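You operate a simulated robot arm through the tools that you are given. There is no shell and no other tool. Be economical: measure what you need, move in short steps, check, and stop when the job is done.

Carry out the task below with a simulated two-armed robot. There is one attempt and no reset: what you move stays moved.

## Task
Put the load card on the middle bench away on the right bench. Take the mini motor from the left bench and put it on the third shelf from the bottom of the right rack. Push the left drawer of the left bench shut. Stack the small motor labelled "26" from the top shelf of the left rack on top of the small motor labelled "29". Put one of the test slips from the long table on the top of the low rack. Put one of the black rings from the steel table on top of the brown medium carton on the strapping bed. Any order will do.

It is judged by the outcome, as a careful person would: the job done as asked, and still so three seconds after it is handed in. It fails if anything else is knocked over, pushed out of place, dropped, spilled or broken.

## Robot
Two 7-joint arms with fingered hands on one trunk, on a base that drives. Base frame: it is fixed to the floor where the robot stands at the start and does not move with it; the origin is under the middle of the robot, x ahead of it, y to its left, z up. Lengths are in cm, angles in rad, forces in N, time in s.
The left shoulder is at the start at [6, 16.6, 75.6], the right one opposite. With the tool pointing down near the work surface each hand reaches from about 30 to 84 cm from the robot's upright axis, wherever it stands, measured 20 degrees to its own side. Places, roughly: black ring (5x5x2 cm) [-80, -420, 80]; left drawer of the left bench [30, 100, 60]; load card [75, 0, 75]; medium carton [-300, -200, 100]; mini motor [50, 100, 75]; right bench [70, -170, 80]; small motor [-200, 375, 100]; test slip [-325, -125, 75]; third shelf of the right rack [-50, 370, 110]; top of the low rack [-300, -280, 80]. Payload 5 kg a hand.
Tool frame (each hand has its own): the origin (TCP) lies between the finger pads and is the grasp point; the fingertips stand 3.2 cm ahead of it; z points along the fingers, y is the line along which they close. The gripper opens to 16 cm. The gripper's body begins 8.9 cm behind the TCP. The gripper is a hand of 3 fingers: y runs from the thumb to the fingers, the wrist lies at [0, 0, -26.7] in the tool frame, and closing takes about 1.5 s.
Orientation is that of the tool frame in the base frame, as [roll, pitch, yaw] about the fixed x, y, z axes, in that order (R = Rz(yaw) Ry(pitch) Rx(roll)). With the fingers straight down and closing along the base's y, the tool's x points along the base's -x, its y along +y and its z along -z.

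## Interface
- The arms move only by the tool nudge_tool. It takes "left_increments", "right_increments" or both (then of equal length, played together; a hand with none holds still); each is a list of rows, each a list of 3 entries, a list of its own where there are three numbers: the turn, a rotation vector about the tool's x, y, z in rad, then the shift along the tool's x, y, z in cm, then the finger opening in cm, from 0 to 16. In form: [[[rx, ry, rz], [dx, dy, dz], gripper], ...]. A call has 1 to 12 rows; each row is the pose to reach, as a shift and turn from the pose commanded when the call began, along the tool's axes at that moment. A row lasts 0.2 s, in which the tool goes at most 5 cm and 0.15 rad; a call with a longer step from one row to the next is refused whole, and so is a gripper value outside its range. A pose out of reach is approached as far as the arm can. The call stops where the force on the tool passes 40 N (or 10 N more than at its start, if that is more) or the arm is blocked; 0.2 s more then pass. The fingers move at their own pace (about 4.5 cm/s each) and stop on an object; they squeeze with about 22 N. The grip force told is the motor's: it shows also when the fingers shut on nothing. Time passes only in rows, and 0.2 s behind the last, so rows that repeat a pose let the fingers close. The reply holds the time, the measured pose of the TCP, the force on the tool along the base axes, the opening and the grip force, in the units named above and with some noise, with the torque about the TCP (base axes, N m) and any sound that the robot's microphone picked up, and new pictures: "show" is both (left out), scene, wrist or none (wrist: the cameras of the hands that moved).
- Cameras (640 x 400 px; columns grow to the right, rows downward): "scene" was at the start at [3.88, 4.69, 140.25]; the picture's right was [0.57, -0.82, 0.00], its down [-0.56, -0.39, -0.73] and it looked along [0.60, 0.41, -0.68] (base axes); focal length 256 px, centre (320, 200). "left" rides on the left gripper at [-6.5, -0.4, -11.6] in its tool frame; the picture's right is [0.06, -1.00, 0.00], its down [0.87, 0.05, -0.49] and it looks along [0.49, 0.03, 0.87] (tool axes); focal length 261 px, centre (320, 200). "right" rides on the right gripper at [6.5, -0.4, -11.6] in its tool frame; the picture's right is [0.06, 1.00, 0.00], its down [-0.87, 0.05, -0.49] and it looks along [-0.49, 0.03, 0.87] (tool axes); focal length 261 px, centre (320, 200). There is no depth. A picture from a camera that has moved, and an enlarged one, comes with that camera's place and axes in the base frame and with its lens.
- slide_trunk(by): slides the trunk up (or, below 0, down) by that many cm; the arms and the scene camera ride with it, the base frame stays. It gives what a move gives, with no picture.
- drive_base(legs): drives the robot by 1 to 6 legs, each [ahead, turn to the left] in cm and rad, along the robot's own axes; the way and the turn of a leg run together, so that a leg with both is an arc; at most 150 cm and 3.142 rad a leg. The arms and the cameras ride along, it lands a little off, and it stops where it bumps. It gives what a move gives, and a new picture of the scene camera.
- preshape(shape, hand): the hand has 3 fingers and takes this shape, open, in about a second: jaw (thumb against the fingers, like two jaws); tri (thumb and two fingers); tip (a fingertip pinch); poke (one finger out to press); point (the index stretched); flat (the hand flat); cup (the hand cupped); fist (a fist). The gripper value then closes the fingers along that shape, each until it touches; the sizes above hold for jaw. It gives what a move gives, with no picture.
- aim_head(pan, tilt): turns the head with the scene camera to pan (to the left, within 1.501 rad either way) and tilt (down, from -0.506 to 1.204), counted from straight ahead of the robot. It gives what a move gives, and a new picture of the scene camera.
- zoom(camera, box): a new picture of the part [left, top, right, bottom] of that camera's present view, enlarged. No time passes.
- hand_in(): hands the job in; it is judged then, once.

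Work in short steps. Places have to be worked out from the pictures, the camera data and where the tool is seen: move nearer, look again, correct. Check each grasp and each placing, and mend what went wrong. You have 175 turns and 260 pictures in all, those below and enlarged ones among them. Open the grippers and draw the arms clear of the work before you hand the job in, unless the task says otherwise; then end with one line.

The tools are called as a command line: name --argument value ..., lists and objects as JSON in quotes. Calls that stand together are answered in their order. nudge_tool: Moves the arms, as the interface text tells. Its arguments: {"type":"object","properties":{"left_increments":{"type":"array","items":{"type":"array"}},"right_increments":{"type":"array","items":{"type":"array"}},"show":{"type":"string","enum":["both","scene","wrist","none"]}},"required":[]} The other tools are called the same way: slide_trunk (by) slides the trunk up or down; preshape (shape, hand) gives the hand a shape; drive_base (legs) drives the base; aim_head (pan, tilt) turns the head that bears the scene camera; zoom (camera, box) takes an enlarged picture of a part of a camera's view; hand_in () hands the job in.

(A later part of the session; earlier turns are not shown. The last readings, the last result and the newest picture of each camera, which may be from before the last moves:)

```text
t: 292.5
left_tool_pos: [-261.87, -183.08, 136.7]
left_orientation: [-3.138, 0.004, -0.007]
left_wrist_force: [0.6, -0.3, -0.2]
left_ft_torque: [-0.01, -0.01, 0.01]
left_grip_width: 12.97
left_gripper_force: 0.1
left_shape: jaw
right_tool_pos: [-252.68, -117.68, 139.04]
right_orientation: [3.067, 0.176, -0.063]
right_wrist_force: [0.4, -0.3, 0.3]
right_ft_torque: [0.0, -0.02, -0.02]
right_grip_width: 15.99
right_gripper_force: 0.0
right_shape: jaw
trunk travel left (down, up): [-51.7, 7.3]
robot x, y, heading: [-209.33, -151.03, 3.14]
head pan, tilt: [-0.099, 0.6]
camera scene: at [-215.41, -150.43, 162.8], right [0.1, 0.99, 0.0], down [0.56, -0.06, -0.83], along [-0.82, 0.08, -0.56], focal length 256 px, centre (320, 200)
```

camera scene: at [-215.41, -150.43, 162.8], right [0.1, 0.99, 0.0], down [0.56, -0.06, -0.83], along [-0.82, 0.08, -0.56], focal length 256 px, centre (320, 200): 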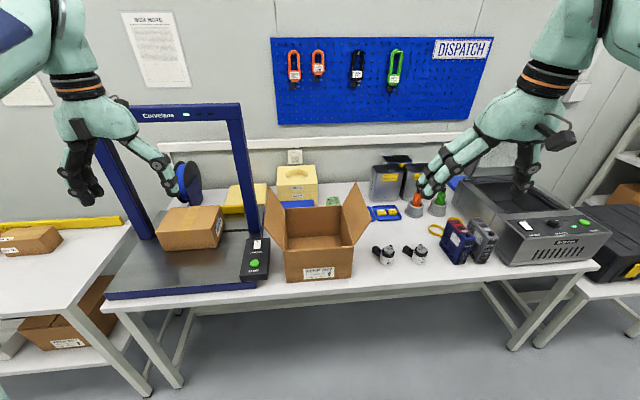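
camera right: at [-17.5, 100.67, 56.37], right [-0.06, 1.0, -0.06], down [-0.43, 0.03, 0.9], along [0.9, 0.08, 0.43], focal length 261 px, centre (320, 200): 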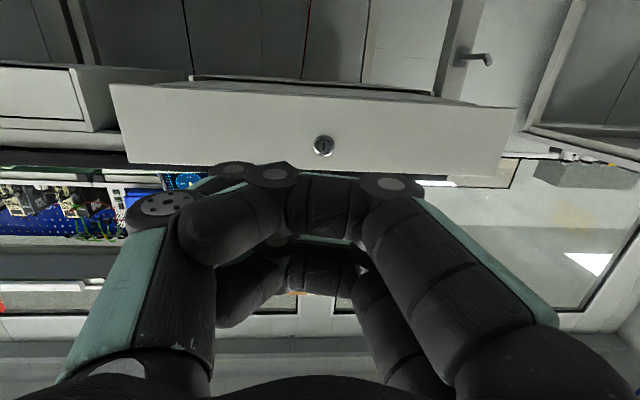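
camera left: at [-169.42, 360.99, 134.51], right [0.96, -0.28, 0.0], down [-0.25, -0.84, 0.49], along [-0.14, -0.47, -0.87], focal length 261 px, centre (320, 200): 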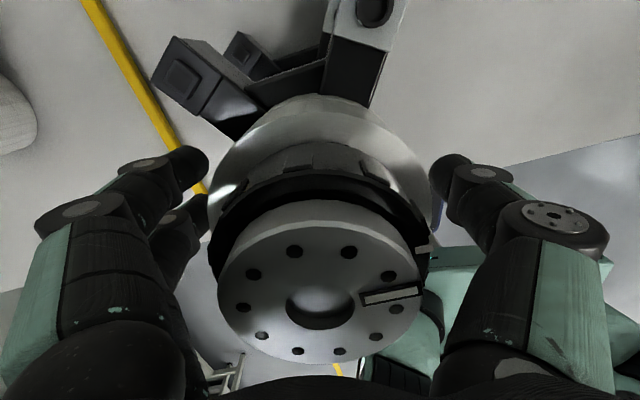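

The strapping bed with the brown carton and its arch are to the left. I draw the left hand back a bit and drive 30 cm closer, with the right hand going high over the carton to look down on the slips.

nudge_tool --left_increments '[[[0, 0, 0], [3, 0, 0], 13], [[0, 0, 0], [6, 0, 0], 13], [[0, 0, 0], [9, 0, 0], 13]]' --show "none"

drive_base --legs '[[30, 0]]'

nudge_tool --right_increments '[[[0, 0.1, 0], [-3, -1.5, 0], 8], [[0, 0.175, 0], [-6, -3, 0], 6], [[0, 0.175, 0], [-9, -4.5, 1], 5], [[0, 0.175, 0], [-12, -6, 2], 4], [[0, 0.175, 0], [-15, -8, 4], 4], [[0, 0.175, 0], [-18, -10, 6], 4], [[0, 0.175, 0], [-21, -12, 8], 4], [[0, 0.175, 0], [-21, -12, 8], 4]]' --show "both"

```text
t: 293.3
left_tool_pos: [-252.72, -183.34, 136.73]
left_orientation: [-3.141, 0.005, -0.009]
left_wrist_force: [0.4, 0.3, -0.4]
left_ft_torque: [0.0, 0.05, 0.01]
left_grip_width: 12.96
left_gripper_force: 0.0
left_shape: jaw
right_tool_pos: [-252.61, -117.73, 139.13]
right_orientation: [3.069, 0.179, -0.064]
right_wrist_force: [-0.2, -0.6, 0.0]
right_ft_torque: [-0.01, 0.05, -0.02]
right_grip_width: 16.0
right_gripper_force: 0.0
right_shape: jaw
trunk travel left (down, up): [-51.7, 7.3]
robot x, y, heading: [-209.46, -150.93, 3.137]
head pan, tilt: [-0.099, 0.6]
```

```text
t: 295.4
left_tool_pos: [-283.67, -183.45, 136.66]
left_orientation: [-3.138, 0.005, -0.005]
left_wrist_force: [-0.1, -0.1, 0.0]
left_ft_torque: [0.01, -0.04, -0.02]
left_grip_width: 12.97
left_gripper_force: 0.0
left_shape: jaw
right_tool_pos: [-283.54, -117.76, 138.97]
right_orientation: [3.068, 0.176, -0.061]
right_wrist_force: [0.6, 0.2, 0.4]
right_ft_torque: [0.03, -0.05, -0.02]
right_grip_width: 15.98
right_gripper_force: 0.1
right_shape: jaw
trunk travel left (down, up): [-51.7, 7.3]
robot x, y, heading: [-240.21, -151.22, 3.14]
head pan, tilt: [-0.099, 0.6]
camera scene: at [-246.2, -150.36, 162.8], right [0.1, 0.99, 0.0], down [0.56, -0.06, -0.82], along [-0.82, 0.08, -0.57], focal length 256 px, centre (320, 200)
```

scene: 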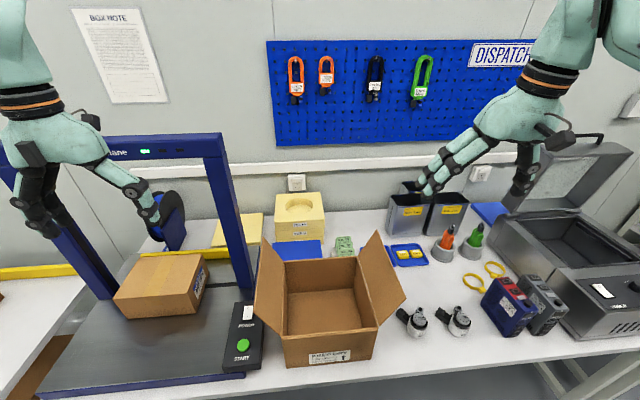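

```text
t: 297.1
left_tool_pos: [-283.56, -183.2, 136.76]
left_orientation: [-3.138, 0.003, -0.005]
left_wrist_force: [0.7, -0.1, 0.1]
left_ft_torque: [0.01, 0.02, 0.0]
left_grip_width: 12.94
left_gripper_force: 0.0
left_shape: jaw
right_tool_pos: [-301.57, -106.43, 131.9]
right_orientation: [3.071, 0.004, -0.048]
right_wrist_force: [-0.4, 0.1, 0.4]
right_ft_torque: [-0.03, 0.01, 0.03]
right_grip_width: 4.05
right_gripper_force: 0.0
right_shape: jaw
right hand out of reach, approached as far as the arm can: row 5, 6, 7, 8
trunk travel left (down, up): [-51.7, 7.3]
robot x, y, heading: [-240.28, -151.26, 3.14]
head pan, tilt: [-0.099, 0.6]
camera scene: at [-246.16, -150.3, 162.8], right [0.1, 0.99, 0.0], down [0.56, -0.06, -0.82], along [-0.82, 0.08, -0.57], focal length 256 px, centre (320, 200)
camera right: at [-294.98, -105.57, 143.21], right [0.01, -1.0, 0.07], down [-0.87, 0.02, 0.5], along [-0.5, -0.07, -0.86], focal length 261 px, centre (320, 200)
```

scene: 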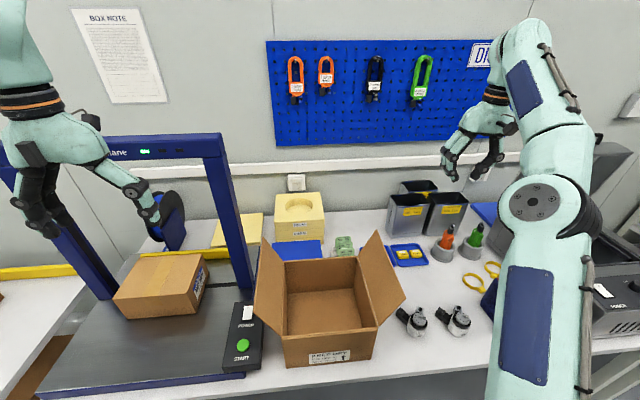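
right: 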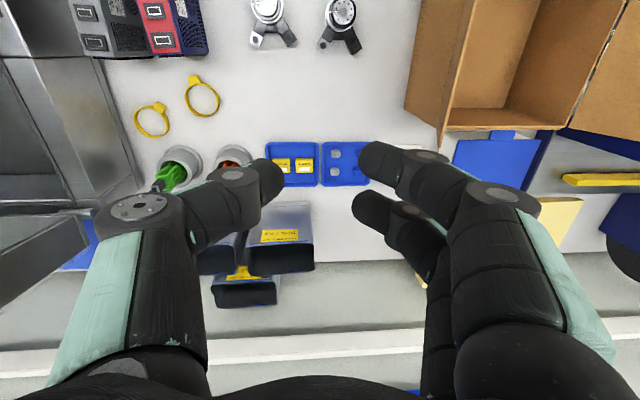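

Tool y points to -y here, so I go the other way: 26 cm toward -y and further ahead, to see the slips.

nudge_tool --right_increments '[[[0, 0, 0], [-1, 4.5, 0], 4], [[0, 0, 0], [-2, 9, 0], 4], [[0, 0, 0], [-3, 13.5, 0], 4], [[0, 0, 0], [-4, 18, 0], 4], [[0, 0, 0], [-5, 22.5, 1], 4], [[0, 0, 0], [-8, 25, 3], 4], [[0, 0, 0], [-10, 26, 6], 4], [[0, 0, 0], [-10, 26, 6], 4]]' --show "both"

```text
t: 298.9
left_tool_pos: [-283.52, -183.28, 136.6]
left_orientation: [-3.141, 0.006, -0.005]
left_wrist_force: [0.4, 0.0, 0.4]
left_ft_torque: [0.0, -0.01, 0.04]
left_grip_width: 12.94
left_gripper_force: 0.0
left_shape: jaw
right_tool_pos: [-310.16, -131.93, 127.72]
right_orientation: [3.068, 0.008, -0.048]
right_wrist_force: [-0.8, -0.3, 0.2]
right_ft_torque: [-0.04, 0.0, -0.05]
right_grip_width: 3.98
right_gripper_force: 0.1
right_shape: jaw
right hand out of reach, approached as far as the arm can: row 4, 5, 6, 7, 8
trunk travel left (down, up): [-51.7, 7.3]
robot x, y, heading: [-240.34, -151.0, 3.136]
head pan, tilt: [-0.099, 0.6]
camera scene: at [-246.08, -150.31, 162.8], right [0.1, 0.99, 0.0], down [0.56, -0.06, -0.82], along [-0.82, 0.08, -0.57], focal length 256 px, centre (320, 200)
camera right: at [-303.48, -130.93, 139.03], right [0.01, -1.0, 0.07], down [-0.87, 0.02, 0.5], along [-0.5, -0.07, -0.86], focal length 261 px, centre (320, 200)
```

scene: 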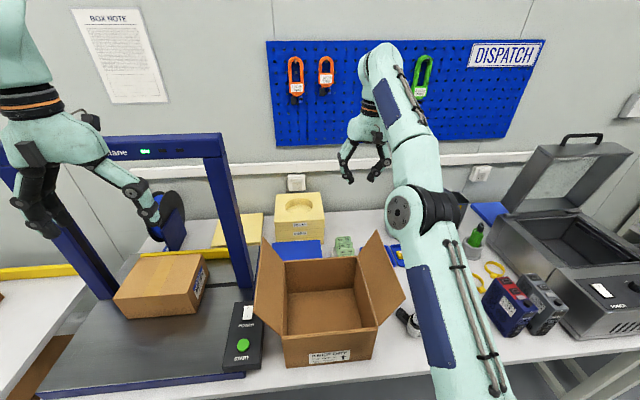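
right: 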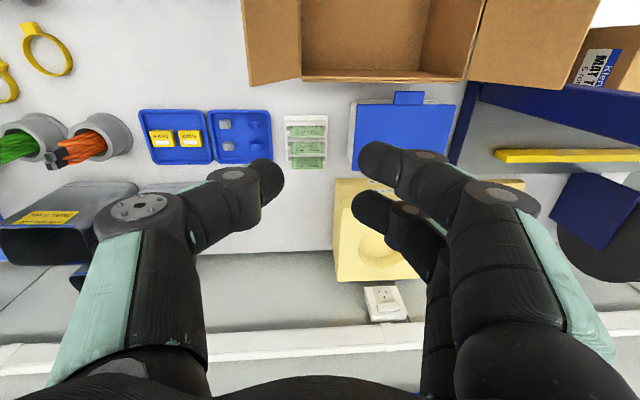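

The slips are clearly visible below; I zoom for precise rows.

zoom --camera "right" --box '[260, 100, 360, 180]'

```text
5.00 times, centred on (310, 140) of right
camera zoom: at [-303.48, -130.93, 139.03], right [0.01, -1.0, 0.07], down [-0.87, 0.02, 0.5], along [-0.5, -0.07, -0.86], focal length 1303 px, centre (370, 500)
```

zoom: 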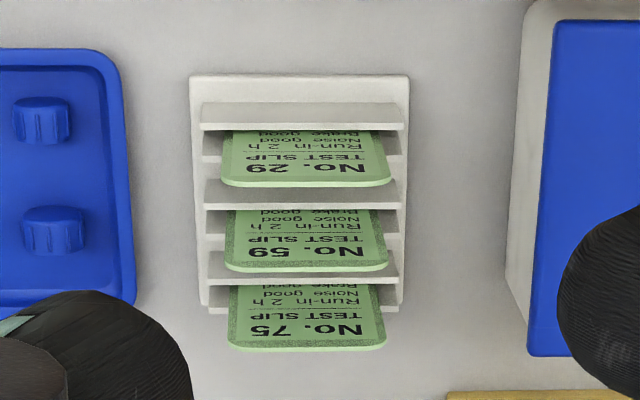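

Slip No. 29 (front) has its top at about x=-319, y=-132.4, z≈87, width 6.7 cm. I'll grip it by its side edges. First lower the hand to z≈100 with 9.5 cm opening and remove the roll tilt.

nudge_tool --right_increments '[[[0.03, 0, 0], [0, 0, 4], 9.5], [[0.073, 0, 0], [0, 0, 8], 9.5], [[0.073, 0, 0], [0, 0, 12], 9.5], [[0.073, 0, 0], [0, 0, 16], 9.5], [[0.073, 0, 0], [0, 0, 20], 9.5], [[0.073, 0, 0], [0, 0, 24], 9.5], [[0.073, 0, 0], [0, 0, 24], 9.5]]' --show "both"

```text
t: 300.6
left_tool_pos: [-283.34, -183.3, 136.68]
left_orientation: [-3.139, 0.005, -0.005]
left_wrist_force: [0.3, 0.0, 1.1]
left_ft_torque: [0.05, -0.01, 0.02]
left_grip_width: 12.96
left_gripper_force: 0.1
left_shape: jaw
right_tool_pos: [-310.32, -133.71, 103.75]
right_orientation: [-3.141, 0.002, -0.049]
right_wrist_force: [0.1, -0.6, -0.1]
right_ft_torque: [0.03, -0.03, 0.0]
right_grip_width: 9.44
right_gripper_force: 0.1
right_shape: jaw
trunk travel left (down, up): [-51.7, 7.3]
robot x, y, heading: [-240.07, -151.26, 3.143]
head pan, tilt: [-0.099, 0.6]
camera scene: at [-246.01, -150.36, 162.81], right [0.1, 0.99, 0.0], down [0.56, -0.06, -0.83], along [-0.82, 0.08, -0.56], focal length 256 px, centre (320, 200)
camera right: at [-303.63, -133.64, 115.31], right [0.01, -1.0, 0.0], down [-0.87, -0.01, 0.49], along [-0.49, -0.01, -0.87], focal length 261 px, centre (320, 200)
```

scene: 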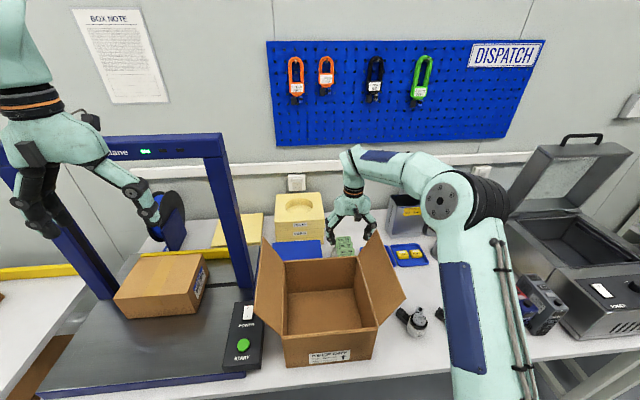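
right: 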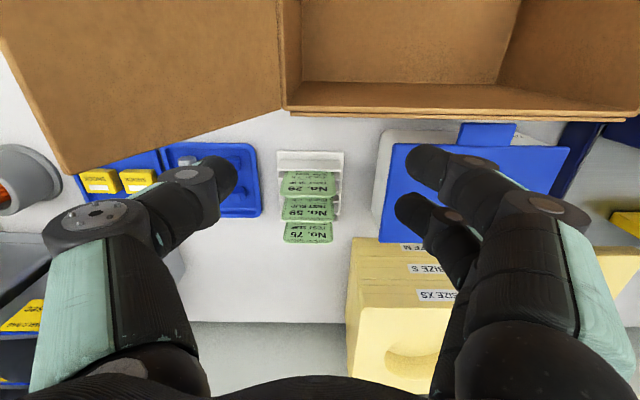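

I move ahead 8.7 cm at this height, clear of the carton flap, then down to z≈91.

nudge_tool --right_increments '[[[0, 0, 0], [-4, -0.3, 0], 9.5], [[0, 0, 0], [-8, -0.57, 0], 9.5], [[0, 0, 0], [-8.7, -0.57, 3], 9.5], [[0, 0, 0], [-8.7, -0.57, 7], 9.5], [[0, 0, 0], [-8.7, -0.57, 11], 9.5], [[0, 0, 0], [-8.7, -0.57, 12.5], 9.5], [[0, 0, 0], [-8.7, -0.57, 12.5], 9.5]]' --show "both"

```text
t: 302.1
left_tool_pos: [-283.44, -183.36, 136.57]
left_orientation: [-3.14, 0.005, -0.006]
left_wrist_force: [-0.5, 0.7, -0.5]
left_ft_torque: [-0.03, -0.02, 0.02]
left_grip_width: 12.97
left_gripper_force: 0.0
left_shape: jaw
right_tool_pos: [-318.78, -132.73, 91.32]
right_orientation: [-3.139, 0.003, -0.047]
right_wrist_force: [-0.1, 0.0, -0.7]
right_ft_torque: [-0.02, 0.01, 0.03]
right_grip_width: 9.46
right_gripper_force: 0.0
right_shape: jaw
trunk travel left (down, up): [-51.7, 7.3]
robot x, y, heading: [-240.49, -151.16, 3.14]
head pan, tilt: [-0.099, 0.6]
camera scene: at [-246.07, -150.37, 162.8], right [0.1, 0.99, 0.0], down [0.56, -0.06, -0.83], along [-0.82, 0.08, -0.56], focal length 256 px, centre (320, 200)
camera right: at [-312.24, -132.62, 102.66], right [0.01, -1.0, 0.0], down [-0.87, -0.01, 0.49], along [-0.49, -0.01, -0.87], focal length 261 px, centre (320, 200)
```

scene: 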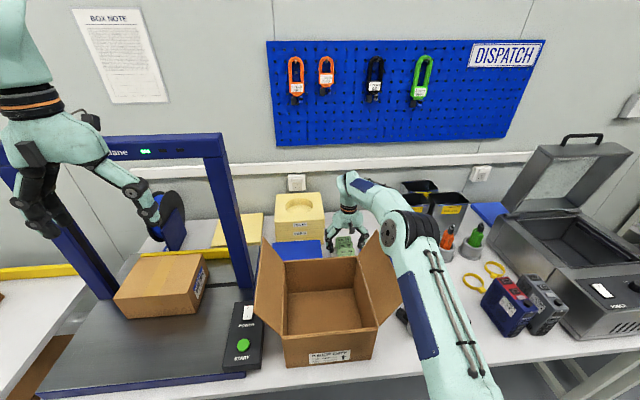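
right: 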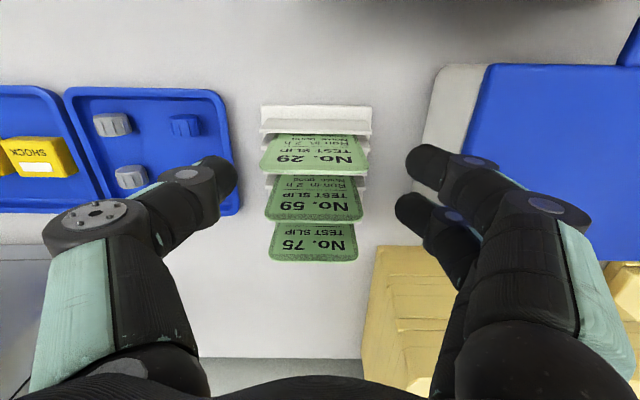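

The two fingers leave a gap where a thin edge could slip through, so a face grip is safer. I rise to z≈99 and yaw the hand by 90 degrees, so that it closes along x.

nudge_tool --right_increments '[[[0, 0, 0], [0, 0, -4], 9], [[0, 0, 0.15], [0, 0, -8], 8], [[0, 0, 0.3], [0, 0, -8], 6], [[0, 0, 0.45], [0, 0, -8], 5], [[0, 0, 0.6], [0, 0, -8], 5], [[0, 0, 0.75], [0, 0, -8], 5], [[0, 0, 0.9], [0, 0, -8], 5], [[0, 0, 1.05], [0, 0, -8], 5], [[0, 0, 1.2], [0, 0, -8], 5], [[0, 0, 1.35], [0, 0, -8], 5], [[0, 0, 1.5], [0, 0, -8], 5], [[0, 0, 1.52], [0, 0, -8], 5]]' --show "both"

```text
t: 304.8
left_tool_pos: [-283.5, -183.4, 136.66]
left_orientation: [-3.139, 0.005, -0.006]
left_wrist_force: [-0.4, -0.3, 1.1]
left_ft_torque: [0.02, 0.0, -0.01]
left_grip_width: 12.96
left_gripper_force: 0.0
left_shape: jaw
right_tool_pos: [-318.95, -132.69, 99.38]
right_orientation: [3.14, 0.002, -1.571]
right_wrist_force: [0.6, -0.5, 0.1]
right_ft_torque: [0.0, 0.0, -0.02]
right_grip_width: 5.04
right_gripper_force: 0.0
right_shape: jaw
trunk travel left (down, up): [-51.7, 7.3]
robot x, y, heading: [-240.27, -150.85, 3.148]
head pan, tilt: [-0.099, 0.6]
camera scene: at [-246.07, -150.37, 162.8], right [0.1, 0.99, 0.0], down [0.56, -0.06, -0.83], along [-0.82, 0.08, -0.57], focal length 256 px, centre (320, 200)
camera right: at [-318.36, -139.23, 110.81], right [-1.0, -0.06, 0.0], down [-0.05, 0.87, 0.49], along [-0.03, 0.49, -0.87], focal length 261 px, centre (320, 200)
```

scene: 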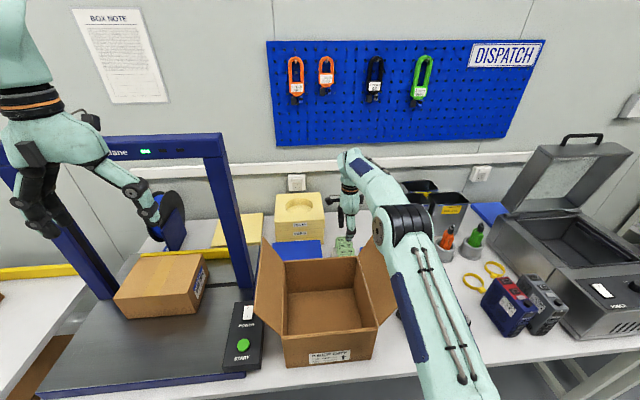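
right: 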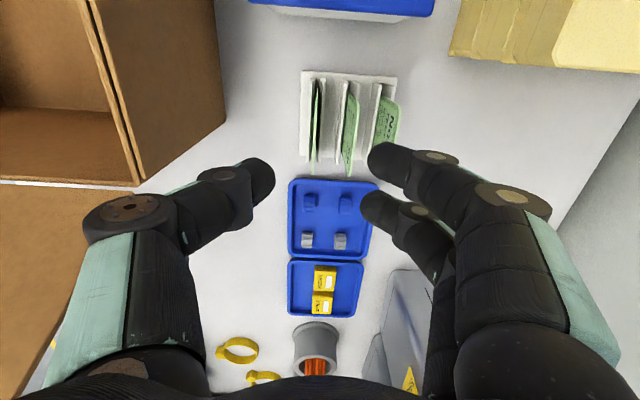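

Now I see the slips edge-on: No. 29's plane is at x≈-318.5, No. 59's at -321.6. I centre the finger pair in that gap with a 4 cm opening and come down to just above the slips to check.

nudge_tool --right_increments '[[[0, 0, 0], [0.6, -1.9, 0], 4], [[0, 0, 0], [0.6, -1.9, 3], 4], [[0, 0, 0], [0.6, -1.9, 6], 4], [[0, 0, 0], [0.6, -1.9, 7.8], 4], [[0, 0, 0], [0.6, -1.9, 7.8], 4]]' --show "wrist"

```text
t: 305.9
left_tool_pos: [-283.47, -183.41, 136.61]
left_orientation: [-3.139, 0.005, -0.004]
left_wrist_force: [-0.2, -0.2, 0.7]
left_ft_torque: [-0.03, 0.01, 0.0]
left_grip_width: 12.95
left_gripper_force: 0.0
left_shape: jaw
right_tool_pos: [-316.98, -133.39, 91.68]
right_orientation: [3.139, 0.002, -1.568]
right_wrist_force: [0.0, 0.0, -0.5]
right_ft_torque: [0.04, 0.03, 0.02]
right_grip_width: 4.03
right_gripper_force: 0.1
right_shape: jaw
trunk travel left (down, up): [-51.7, 7.3]
robot x, y, heading: [-240.36, -151.26, 3.142]
head pan, tilt: [-0.099, 0.6]
camera right: at [-316.45, -139.84, 103.01], right [-1.0, -0.07, 0.0], down [-0.06, 0.87, 0.49], along [-0.03, 0.49, -0.87], focal length 261 px, centre (320, 200)
```

right: 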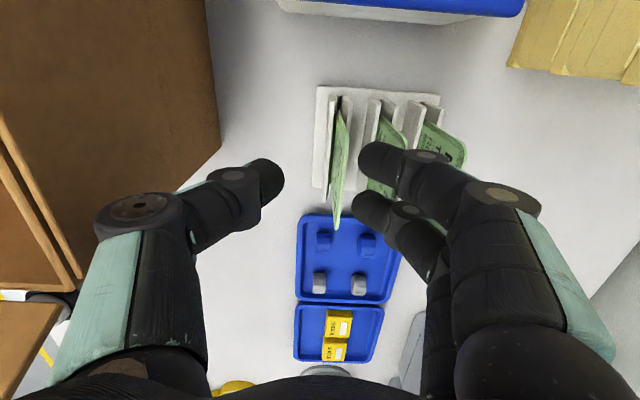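

The finger pair will drop about mid-gap. I descend to z≈84.4.

nudge_tool --right_increments '[[[0, 0, 0], [0, 0, 2], 4], [[0, 0, 0], [0, 0, 4], 4], [[0, 0, 0], [0, 0, 6], 4], [[0, 0, 0], [0, 0, 7.2], 4], [[0, 0, 0], [0, 0, 7.2], 4]]' --show "wrist"

```text
t: 306.6
left_tool_pos: [-283.28, -183.43, 136.65]
left_orientation: [-3.141, 0.008, -0.008]
left_wrist_force: [-0.7, 0.3, 0.5]
left_ft_torque: [0.0, 0.01, 0.0]
left_grip_width: 12.98
left_gripper_force: 0.1
left_shape: jaw
right_tool_pos: [-316.63, -133.16, 87.88]
right_orientation: [3.139, -0.002, -1.573]
right_wrist_force: [21.9, -1.9, 15.8]
right_ft_torque: [0.09, 1.14, 0.1]
right_grip_width: 3.45
right_gripper_force: 0.0
right_shape: jaw
trunk travel left (down, up): [-51.7, 7.3]
robot x, y, heading: [-239.85, -151.3, 3.138]
head pan, tilt: [-0.099, 0.6]
stopped in row 3 (right hand): the force on the tool passed its limit (the readings are from after the stop); the commanded pose is now the measured one
camera right: at [-316.28, -139.78, 99.44], right [-1.0, -0.06, 0.0], down [-0.05, 0.87, 0.49], along [-0.03, 0.49, -0.87], focal length 261 px, centre (320, 200)
```

right: 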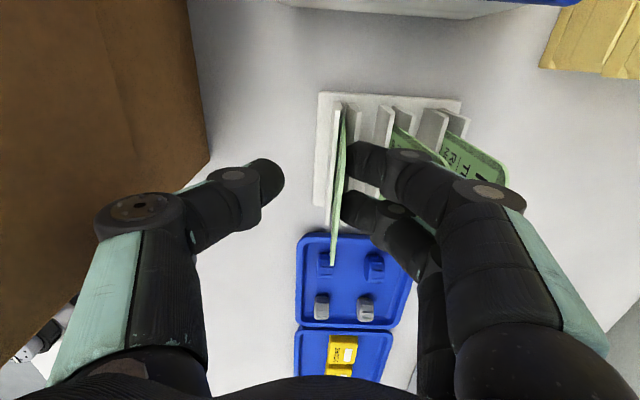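

The fingers wedge between the slips at this depth, but the tips already overlap No. 29 by over 2 cm. I ease up 0.7 cm and close here.

nudge_tool --right_increments '[[[0, 0, 0], [0, 0, -0.7], 3.5], [[0, 0, 0], [0, -0.2, -0.7], 2], [[0, 0, 0], [0, -0.2, -0.7], 1], [[0, 0, 0], [0, -0.2, -0.7], 0], [[0, 0, 0], [0, -0.2, -0.7], 0], [[0, 0, 0], [0, -0.2, -0.7], 0]]' --show "wrist"

```text
t: 308.0
left_tool_pos: [-283.56, -183.39, 136.72]
left_orientation: [-3.141, 0.005, -0.003]
left_wrist_force: [-0.9, 1.4, 0.2]
left_ft_torque: [0.02, 0.01, 0.01]
left_grip_width: 12.97
left_gripper_force: 0.0
left_shape: jaw
right_tool_pos: [-316.87, -133.25, 88.19]
right_orientation: [3.139, -0.002, -1.57]
right_wrist_force: [-5.8, 0.0, -1.8]
right_ft_torque: [0.0, 0.2, -0.03]
right_grip_width: 0.02
right_gripper_force: 22.0
right_shape: jaw
trunk travel left (down, up): [-51.7, 7.3]
robot x, y, heading: [-240.64, -151.48, 3.137]
head pan, tilt: [-0.099, 0.6]
camera right: at [-316.4, -139.76, 99.77], right [-1.0, -0.06, 0.0], down [-0.05, 0.87, 0.49], along [-0.03, 0.49, -0.87], focal length 261 px, centre (320, 200)
```

right: 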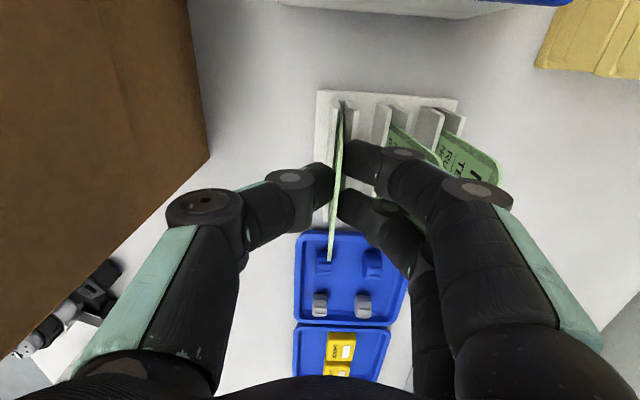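

The slip is pinched between thumb and fingers. I pull it straight up.

nudge_tool --right_increments '[[[0, 0, 0], [0, 0, -1], 0], [[0, 0, 0], [0, 0, -3], 0], [[0, 0, 0], [0, 0, -6], 0], [[0, 0, 0], [0, 0, -9], 0], [[0, 0, 0], [0, 0, -12], 0], [[0, 0, 0], [0, 0, -15], 0]]' --show "wrist"

```text
t: 309.4
left_tool_pos: [-283.48, -183.37, 136.67]
left_orientation: [-3.139, 0.005, -0.005]
left_wrist_force: [-0.8, 0.1, 1.0]
left_ft_torque: [0.01, 0.02, -0.03]
left_grip_width: 12.97
left_gripper_force: 0.1
left_shape: jaw
right_tool_pos: [-316.57, -133.28, 103.26]
right_orientation: [3.139, 0.001, -1.57]
right_wrist_force: [0.2, -0.5, -1.0]
right_ft_torque: [0.06, 0.01, -0.01]
right_grip_width: 0.02
right_gripper_force: 22.1
right_shape: jaw
trunk travel left (down, up): [-51.7, 7.3]
robot x, y, heading: [-240.21, -150.78, 3.139]
head pan, tilt: [-0.099, 0.6]
camera right: at [-316.14, -139.78, 114.78], right [-1.0, -0.06, 0.0], down [-0.05, 0.87, 0.49], along [-0.03, 0.49, -0.87], focal length 261 px, centre (320, 200)
```

right: 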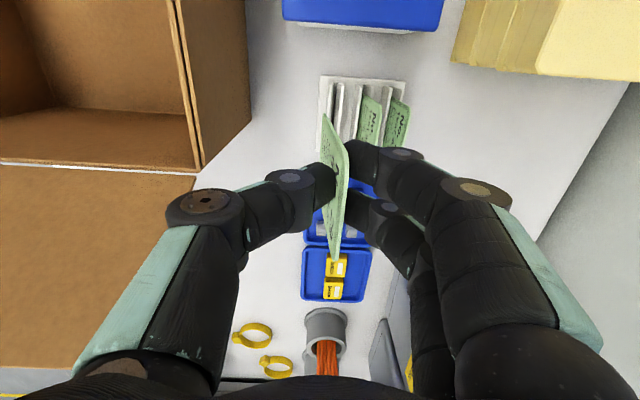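

The slip came out cleanly; the others stay in the holder. I raise it further and draw it back over the carton.

nudge_tool --right_increments '[[[0, 0, 0], [0, 0, -4], 0], [[0, 0, 0], [0, 0, -8], 0], [[0, 0, 0], [0, -2, -12], 0], [[0, 0, 0], [0, -4, -16], 0], [[0, 0, 0], [-3, -7, -18], 0], [[0, 0, 0], [-6, -10, -20], 0], [[0, 0, 0], [-8, -14, -21], 0], [[0, 0, 0], [-10, -18, -21], 0], [[0, 0, 0], [-10, -22, -21], 0], [[0, 0, 0], [-10, -26, -21], 0]]' --show "both"

```text
t: 311.6
left_tool_pos: [-283.43, -183.29, 136.64]
left_orientation: [-3.14, 0.005, -0.007]
left_wrist_force: [-0.8, -0.5, 0.5]
left_ft_torque: [-0.01, 0.0, 0.01]
left_grip_width: 12.96
left_gripper_force: 0.1
left_shape: jaw
right_tool_pos: [-290.5, -123.01, 124.23]
right_orientation: [3.136, -0.002, -1.57]
right_wrist_force: [-1.2, -0.3, -0.3]
right_ft_torque: [0.03, 0.02, -0.02]
right_grip_width: 0.0
right_gripper_force: 22.1
right_shape: jaw
trunk travel left (down, up): [-51.7, 7.3]
robot x, y, heading: [-240.04, -151.16, 3.139]
head pan, tilt: [-0.099, 0.6]
camera scene: at [-245.91, -150.29, 162.81], right [0.1, 0.99, 0.0], down [0.56, -0.06, -0.83], along [-0.82, 0.08, -0.56], focal length 256 px, centre (320, 200)
camera right: at [-290.05, -129.59, 135.71], right [-1.0, -0.06, 0.0], down [-0.05, 0.87, 0.49], along [-0.03, 0.49, -0.87], focal length 261 px, centre (320, 200)
```

scene: 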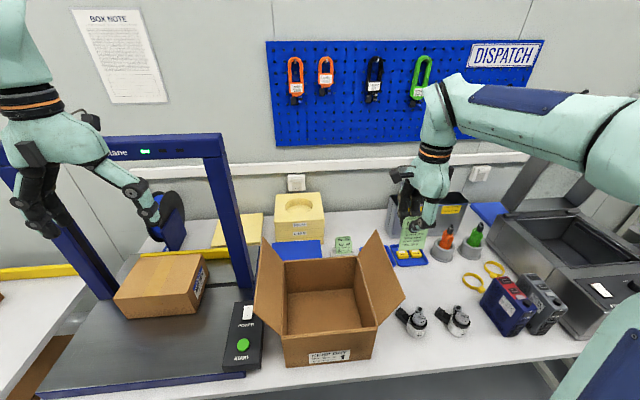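
right: 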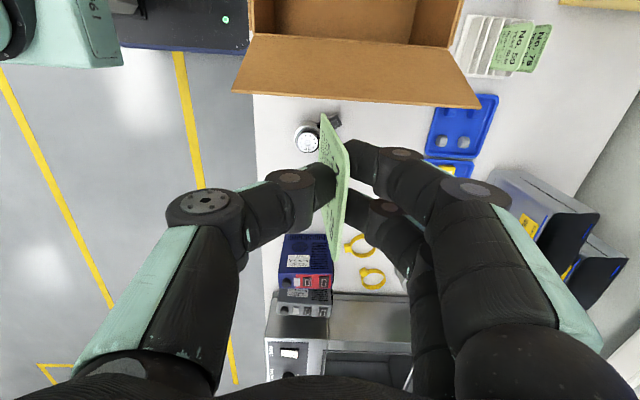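

Slip in hand. I back out and drive left toward the low rack at y≈-280.

drive_base --legs '[[-35, 0], [0, 1.571], [143, 0], [0, -1.571]]'

aim_head --pan 0.0 --tilt 0.6

```text
t: 328.2
left_tool_pos: [-244.19, -325.71, 136.58]
left_orientation: [-3.139, 0.005, 0.022]
left_wrist_force: [0.3, 0.2, 0.4]
left_ft_torque: [-0.04, 0.01, 0.0]
left_grip_width: 12.99
left_gripper_force: 0.0
left_shape: jaw
right_tool_pos: [-252.98, -265.77, 124.2]
right_orientation: [3.138, 0.0, -1.542]
right_wrist_force: [-0.8, 0.3, 0.5]
right_ft_torque: [0.0, -0.04, 0.0]
right_grip_width: 0.0
right_gripper_force: 22.4
right_shape: jaw
trunk travel left (down, up): [-51.7, 7.3]
robot x, y, heading: [-201.89, -292.36, -3.111]
head pan, tilt: [-0.099, 0.6]
camera scene: at [-207.64, -291.68, 162.8], right [0.07, 1.0, 0.0], down [0.56, -0.04, -0.83], along [-0.82, 0.06, -0.56], focal length 256 px, centre (320, 200)
```

scene: 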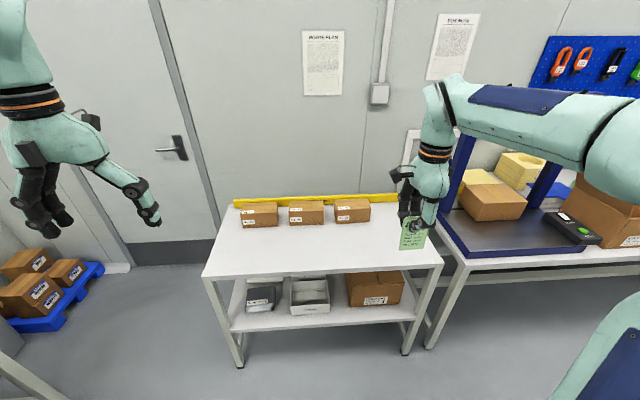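

```text
t: 328.9
left_tool_pos: [-244.16, -325.65, 136.63]
left_orientation: [-3.14, 0.006, 0.022]
left_wrist_force: [0.5, -0.9, 0.5]
left_ft_torque: [-0.01, -0.02, 0.01]
left_grip_width: 12.97
left_gripper_force: 0.1
left_shape: jaw
right_tool_pos: [-252.95, -265.85, 124.29]
right_orientation: [3.138, 0.0, -1.546]
right_wrist_force: [0.2, 0.2, 0.3]
right_ft_torque: [0.0, -0.01, -0.01]
right_grip_width: 0.03
right_gripper_force: 22.2
right_shape: jaw
trunk travel left (down, up): [-51.7, 7.3]
robot x, y, heading: [-201.88, -292.08, -3.111]
head pan, tilt: [0.0, 0.6]
camera scene: at [-207.66, -292.59, 162.8], right [-0.03, 1.0, 0.0], down [0.56, 0.01, -0.83], along [-0.82, -0.02, -0.56], focal length 256 px, centre (320, 200)
```

scene: 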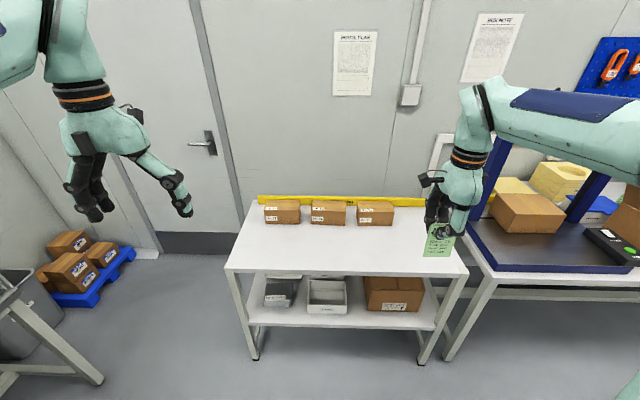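

The low rack's top has ample free room in front of three boxes (front edge x≈-280). I turn the hand to slope forward, so that the slip can be laid down flat; first in the air, moving ahead and inward.

nudge_tool --right_increments '[[[-0.125, 0, 0], [1.5, 2, 0], 0], [[-0.25, 0, 0], [3, 4, 0], 0], [[-0.375, 0, 0], [4.5, 6, 0], 0], [[-0.5, 0, 0], [6, 8, 0], 0], [[-0.625, 0, 0], [7.5, 10, 0], 0], [[-0.75, 0, 0], [9, 12, 0], 0], [[-0.875, 0, 0], [10.5, 14, 0], 0], [[-1.0, 0, 0], [12, 15, 0], 0], [[-1.0, 0, 0], [12, 15, 0], 0]]' --show "both"

```text
t: 330.9
left_tool_pos: [-244.24, -325.59, 136.65]
left_orientation: [-3.14, 0.004, 0.021]
left_wrist_force: [-0.6, -0.6, 0.4]
left_ft_torque: [-0.03, 0.02, 0.0]
left_grip_width: 12.95
left_gripper_force: 0.1
left_shape: jaw
right_tool_pos: [-267.64, -278.18, 124.42]
right_orientation: [2.137, 0.0, -1.543]
right_wrist_force: [0.1, 0.0, 0.2]
right_ft_torque: [0.03, -0.02, 0.03]
right_grip_width: 0.01
right_gripper_force: 21.8
right_shape: jaw
trunk travel left (down, up): [-51.7, 7.3]
robot x, y, heading: [-201.85, -292.19, -3.116]
head pan, tilt: [0.0, 0.6]
camera scene: at [-207.66, -292.57, 162.8], right [-0.03, 1.0, 0.0], down [0.56, 0.01, -0.83], along [-0.82, -0.02, -0.56], focal length 256 px, centre (320, 200)
camera right: at [-257.43, -284.32, 130.11], right [-0.53, -0.08, 0.84], down [0.36, 0.88, 0.31], along [-0.76, 0.47, -0.44], focal length 261 px, centre (320, 200)
```

scene: 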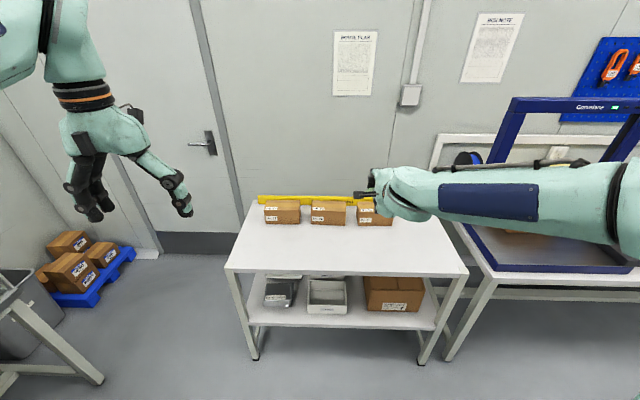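
right: 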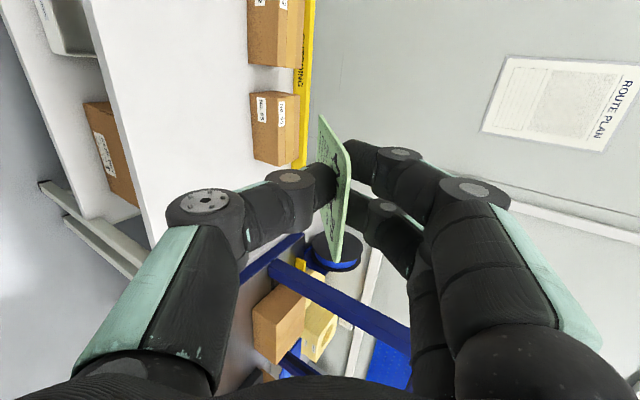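

The sloped pose works. Rack top is at z≈79, front edge x≈-279.4. I bring the slip over the top: TCP to about [-287, -278, 87.5].

nudge_tool --right_increments '[[[0, 0, 0], [0, -2, 4], 0], [[0, 0, 0], [0, -4, 8], 0], [[0, 0, 0], [0, -6, 12], 0], [[0, 0, 0], [0, -8, 16], 0], [[0, 0, 0], [0, -10.5, 20], 0], [[0, 0, 0], [0, -13, 24], 0], [[0, 0, 0], [0, -15.5, 28], 0], [[0, 0, 0], [0, -18, 32], 0], [[0, 0, 0], [0, -20.5, 36.2], 0], [[0, 0, 0], [0, -20.5, 36.2], 0]]' --show "both"

```text
t: 333.1
left_tool_pos: [-244.17, -325.75, 136.55]
left_orientation: [-3.139, 0.005, 0.021]
left_wrist_force: [-0.2, -0.1, -0.4]
left_ft_torque: [0.0, 0.0, 0.01]
left_grip_width: 12.95
left_gripper_force: 0.0
left_shape: jaw
right_tool_pos: [-287.13, -278.71, 87.59]
right_orientation: [2.136, 0.0, -1.543]
right_wrist_force: [-0.2, 0.4, 0.3]
right_ft_torque: [0.01, 0.0, 0.02]
right_grip_width: 0.0
right_gripper_force: 22.5
right_shape: jaw
trunk travel left (down, up): [-51.7, 7.3]
robot x, y, heading: [-201.65, -292.2, -3.114]
head pan, tilt: [0.0, 0.6]
camera scene: at [-207.6, -292.61, 162.81], right [-0.03, 1.0, 0.0], down [0.56, 0.01, -0.83], along [-0.82, -0.02, -0.56], focal length 256 px, centre (320, 200)
camera right: at [-277.05, -285.01, 93.27], right [-0.53, -0.08, 0.84], down [0.36, 0.88, 0.31], along [-0.76, 0.47, -0.44], focal length 261 px, centre (320, 200)
```

scene: 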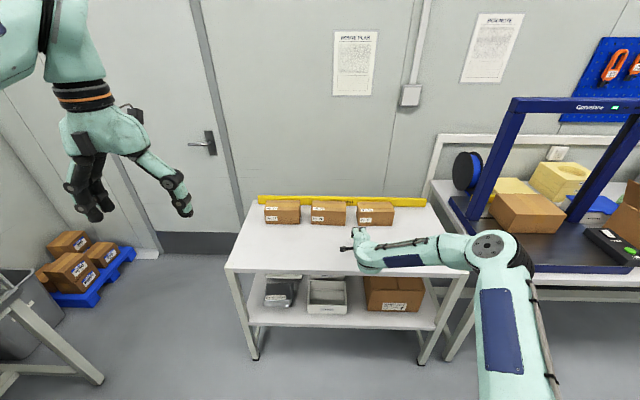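
right: 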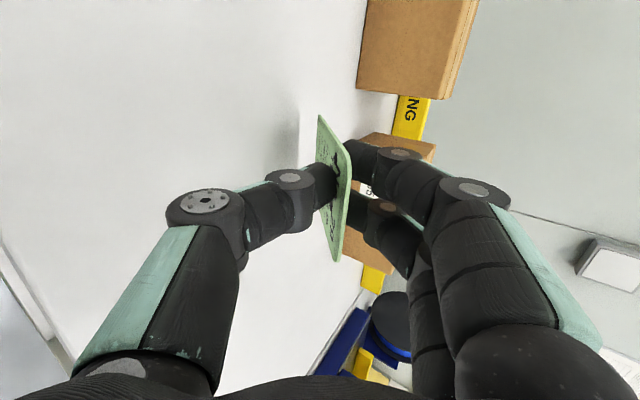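

I lower a further 2.3 cm so that the slip's far edge meets the top, and look.

nudge_tool --right_increments '[[[0, 0, 0], [0, -0.8, 0.5], 0], [[0, 0, 0], [0, -1.5, 1], 0], [[0, 0, 0], [0, -2, 1.3], 0], [[0, 0, 0], [0, -2, 1.3], 0]]' --show "wrist"

zoom --camera "scene" --box '[300, 190, 420, 290]'

```text
t: 334.1
left_tool_pos: [-244.2, -325.75, 136.75]
left_orientation: [-3.14, 0.005, 0.021]
left_wrist_force: [0.3, -0.5, -1.4]
left_ft_torque: [-0.01, 0.0, 0.02]
left_grip_width: 12.97
left_gripper_force: 0.1
left_shape: jaw
right_tool_pos: [-287.32, -278.6, 86.81]
right_orientation: [2.138, -0.001, -1.544]
right_wrist_force: [0.6, 0.4, 0.4]
right_ft_torque: [0.01, 0.0, -0.01]
right_grip_width: 0.0
right_gripper_force: 21.9
right_shape: jaw
right hand out of reach, approached as far as the arm can: row 2, 3, 4
trunk travel left (down, up): [-51.7, 7.3]
robot x, y, heading: [-201.9, -292.64, -3.12]
head pan, tilt: [0.0, 0.6]
camera right: at [-277.22, -284.8, 92.59], right [-0.54, -0.08, 0.84], down [0.36, 0.88, 0.31], along [-0.76, 0.47, -0.44], focal length 261 px, centre (320, 200)
```

right: 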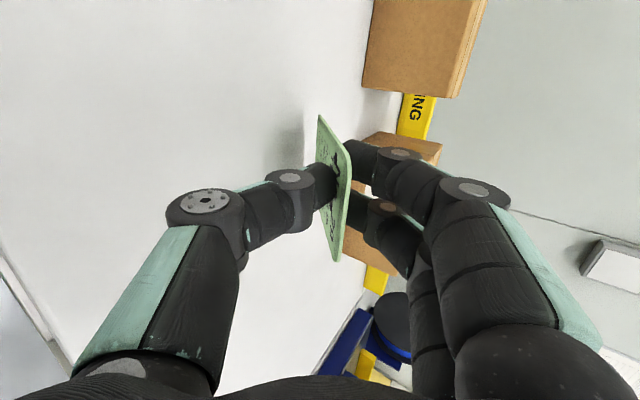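

```text
4.00 times, centred on (360, 240) of scene
camera zoom: at [-207.67, -292.58, 162.8], right [-0.03, 1.0, 0.0], down [0.56, 0.01, -0.82], along [-0.82, -0.02, -0.57], focal length 1025 px, centre (160, 40)
```

zoom: 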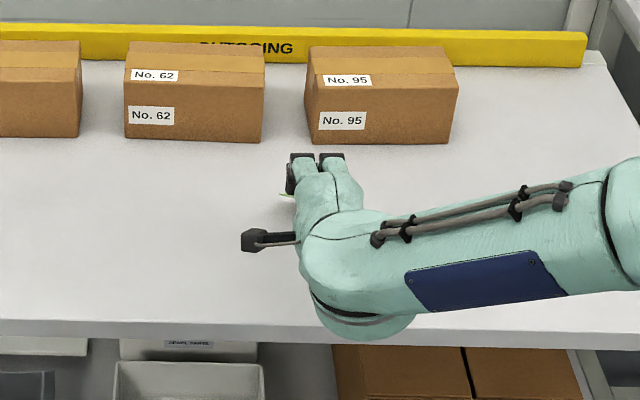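

The arm's limit is reached; I use the trunk to lower 1.8 cm more.

slide_trunk --by -1.8

zoom --camera "right" --box '[240, 60, 440, 300]'

```text
t: 334.7
left_tool_pos: [-244.25, -325.74, 134.8]
left_orientation: [-3.141, 0.005, 0.02]
left_wrist_force: [-0.3, -0.5, 0.5]
left_ft_torque: [-0.02, 0.01, -0.01]
left_grip_width: 12.97
left_gripper_force: 0.0
left_shape: jaw
right_tool_pos: [-287.43, -278.57, 85.17]
right_orientation: [2.14, -0.001, -1.544]
right_wrist_force: [-0.3, -0.1, 0.7]
right_ft_torque: [-0.01, 0.05, -0.01]
right_grip_width: 0.0
right_gripper_force: 22.0
right_shape: jaw
trunk travel left (down, up): [-49.9, 9.1]
robot x, y, heading: [-201.62, -292.31, -3.115]
head pan, tilt: [0.0, 0.6]
```

```text
1.67 times, centred on (340, 180) of right
camera zoom: at [-277.2, -284.81, 90.81], right [-0.54, -0.08, 0.84], down [0.36, 0.88, 0.31], along [-0.76, 0.47, -0.44], focal length 434 px, centre (287, 233)
```

zoom: 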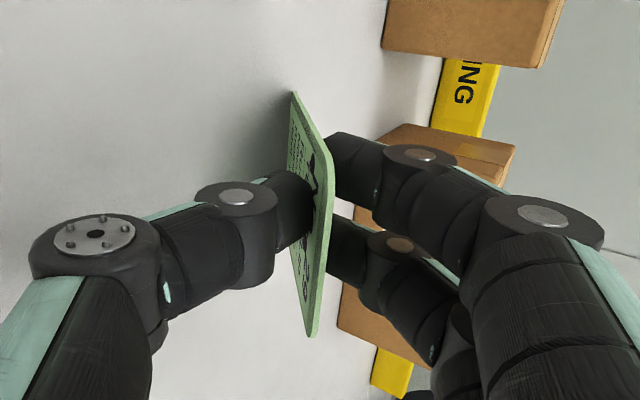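

The shadow meets the slip's edge. I lower 0.7 more and then open slightly.

slide_trunk --by -0.8

nudge_tool --right_increments '[[[0, 0, 0], [0, 0, 0], 0.6], [[0, 0, 0], [0, 0, 0], 1.2], [[0, 0, 0], [0, 0, 0], 2], [[0, 0, 0], [0, 0, 0], 2.5], [[0, 0, 0], [0, 0, 0], 2.5]]' --show "wrist"

```text
t: 335.3
left_tool_pos: [-244.21, -325.8, 134.0]
left_orientation: [-3.14, 0.005, 0.021]
left_wrist_force: [0.0, -0.1, 0.5]
left_ft_torque: [0.03, 0.03, 0.01]
left_grip_width: 12.95
left_gripper_force: 0.1
left_shape: jaw
right_tool_pos: [-287.28, -278.59, 84.2]
right_orientation: [2.138, 0.0, -1.545]
right_wrist_force: [-1.0, 0.2, 0.9]
right_ft_torque: [0.0, 0.1, -0.01]
right_grip_width: 0.0
right_gripper_force: 22.4
right_shape: jaw
trunk travel left (down, up): [-49.1, 9.9]
robot x, y, heading: [-202.08, -292.28, -3.115]
head pan, tilt: [0.0, 0.6]
```

```text
t: 336.5
left_tool_pos: [-244.21, -325.56, 134.11]
left_orientation: [-3.14, 0.005, 0.02]
left_wrist_force: [-0.9, 0.0, 0.1]
left_ft_torque: [-0.02, -0.02, 0.02]
left_grip_width: 12.97
left_gripper_force: 0.0
left_shape: jaw
right_tool_pos: [-287.31, -278.57, 84.22]
right_orientation: [2.137, 0.0, -1.545]
right_wrist_force: [-1.6, 1.2, 5.5]
right_ft_torque: [0.02, -0.23, 0.02]
right_grip_width: 2.35
right_gripper_force: 0.2
right_shape: jaw
trunk travel left (down, up): [-49.1, 9.9]
robot x, y, heading: [-201.76, -292.5, -3.114]
head pan, tilt: [0.0, 0.6]
camera right: at [-277.22, -284.82, 90.08], right [-0.53, -0.08, 0.84], down [0.36, 0.88, 0.31], along [-0.76, 0.47, -0.44], focal length 261 px, centre (320, 200)
```

right: 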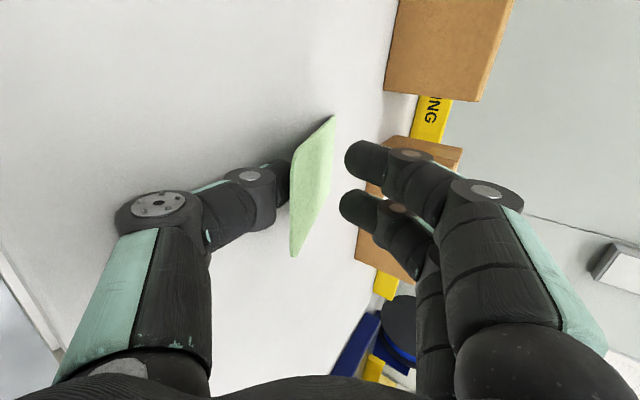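

The slip now lies over the thumb, almost flat on the top. I slide the thumb out horizontally backward.

nudge_tool --right_increments '[[[0, 0, 0], [0, -0.5, -1], 2.5], [[0, 0, 0], [0, -1, -1.9], 2.5], [[0, 0, 0], [0, -1.5, -2.9], 2.5], [[0, 0, 0], [0, -2, -3.9], 2.5], [[0, 0, 0], [0, -2.5, -4.9], 2.5], [[0, 0, 0], [0, -3.2, -6.2], 2.5], [[0, 0, 0], [0, -4, -7.8], 2.5], [[0, 0, 0], [0, -5, -9.5], 2.5], [[0, 0, 0], [0, -6, -11.5], 2.5]]' --show "both"

```text
t: 338.5
left_tool_pos: [-243.87, -325.54, 134.12]
left_orientation: [-3.137, 0.006, 0.02]
left_wrist_force: [0.0, 2.1, 0.8]
left_ft_torque: [-0.2, 0.09, -0.01]
left_grip_width: 12.98
left_gripper_force: 0.1
left_shape: jaw
right_tool_pos: [-276.04, -282.24, 90.28]
right_orientation: [2.143, -0.003, -1.557]
right_wrist_force: [0.5, -7.5, 4.1]
right_ft_torque: [0.46, -0.26, -0.63]
right_grip_width: 2.49
right_gripper_force: 0.1
right_shape: jaw
right hand out of reach, approached as far as the arm can: row 1, 2, 3, 4, 5, 6, 7, 8, 9
trunk travel left (down, up): [-49.1, 9.9]
robot x, y, heading: [-201.67, -292.24, -3.118]
head pan, tilt: [0.0, 0.6]
camera scene: at [-207.34, -292.45, 160.21], right [-0.02, 1.0, 0.0], down [0.56, 0.01, -0.83], along [-0.83, -0.02, -0.56], focal length 256 px, centre (320, 200)
camera right: at [-266.04, -288.56, 96.07], right [-0.54, -0.07, 0.84], down [0.37, 0.88, 0.31], along [-0.76, 0.48, -0.45], focal length 261 px, centre (320, 200)
```

scene: 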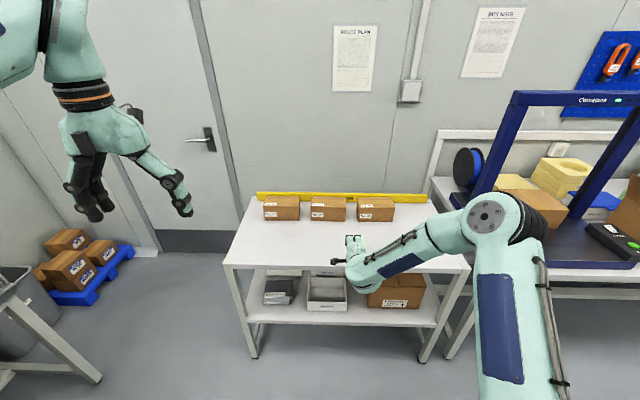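
right: 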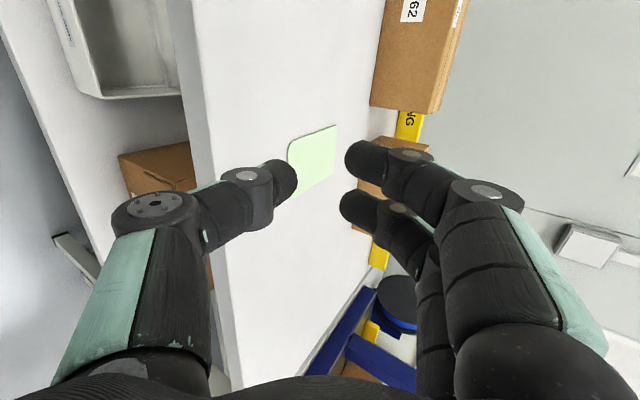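

The slip lies flat on the low rack's top. I back the base off and verify.

drive_base --legs '[[-25, 0]]'

zoom --camera "scene" --box '[220, 160, 460, 310]'

```text
t: 340.4
left_tool_pos: [-218.18, -325.0, 134.08]
left_orientation: [-3.139, 0.007, 0.019]
left_wrist_force: [0.3, -0.2, -0.5]
left_ft_torque: [0.01, 0.05, 0.0]
left_grip_width: 12.96
left_gripper_force: 0.1
left_shape: jaw
right_tool_pos: [-250.13, -282.3, 90.43]
right_orientation: [2.139, -0.001, -1.545]
right_wrist_force: [1.1, 0.8, 0.7]
right_ft_torque: [-0.01, 0.03, 0.0]
right_grip_width: 2.45
right_gripper_force: 0.2
right_shape: jaw
trunk travel left (down, up): [-49.1, 9.9]
robot x, y, heading: [-175.91, -291.68, -3.125]
head pan, tilt: [0.0, 0.6]
camera scene: at [-181.65, -291.94, 160.21], right [-0.02, 1.0, 0.0], down [0.56, 0.01, -0.83], along [-0.83, -0.02, -0.56], focal length 256 px, centre (320, 200)
```

scene: 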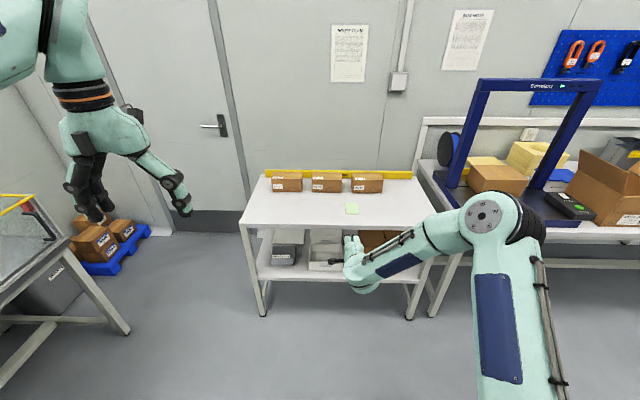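

```text
2.67 times, centred on (340, 235) of scene
camera zoom: at [-181.65, -291.94, 160.21], right [-0.02, 1.0, 0.0], down [0.56, 0.01, -0.83], along [-0.83, -0.02, -0.56], focal length 683 px, centre (267, 107)
```

zoom: 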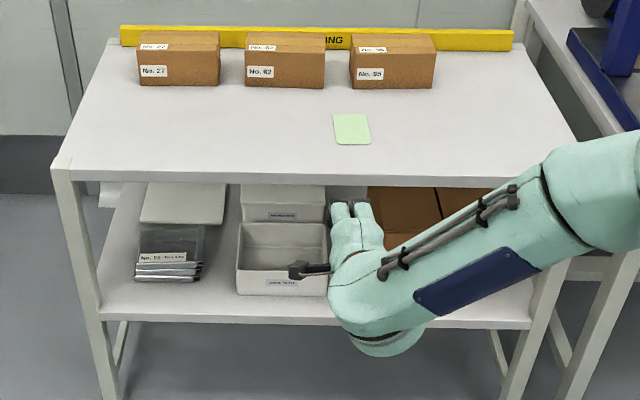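

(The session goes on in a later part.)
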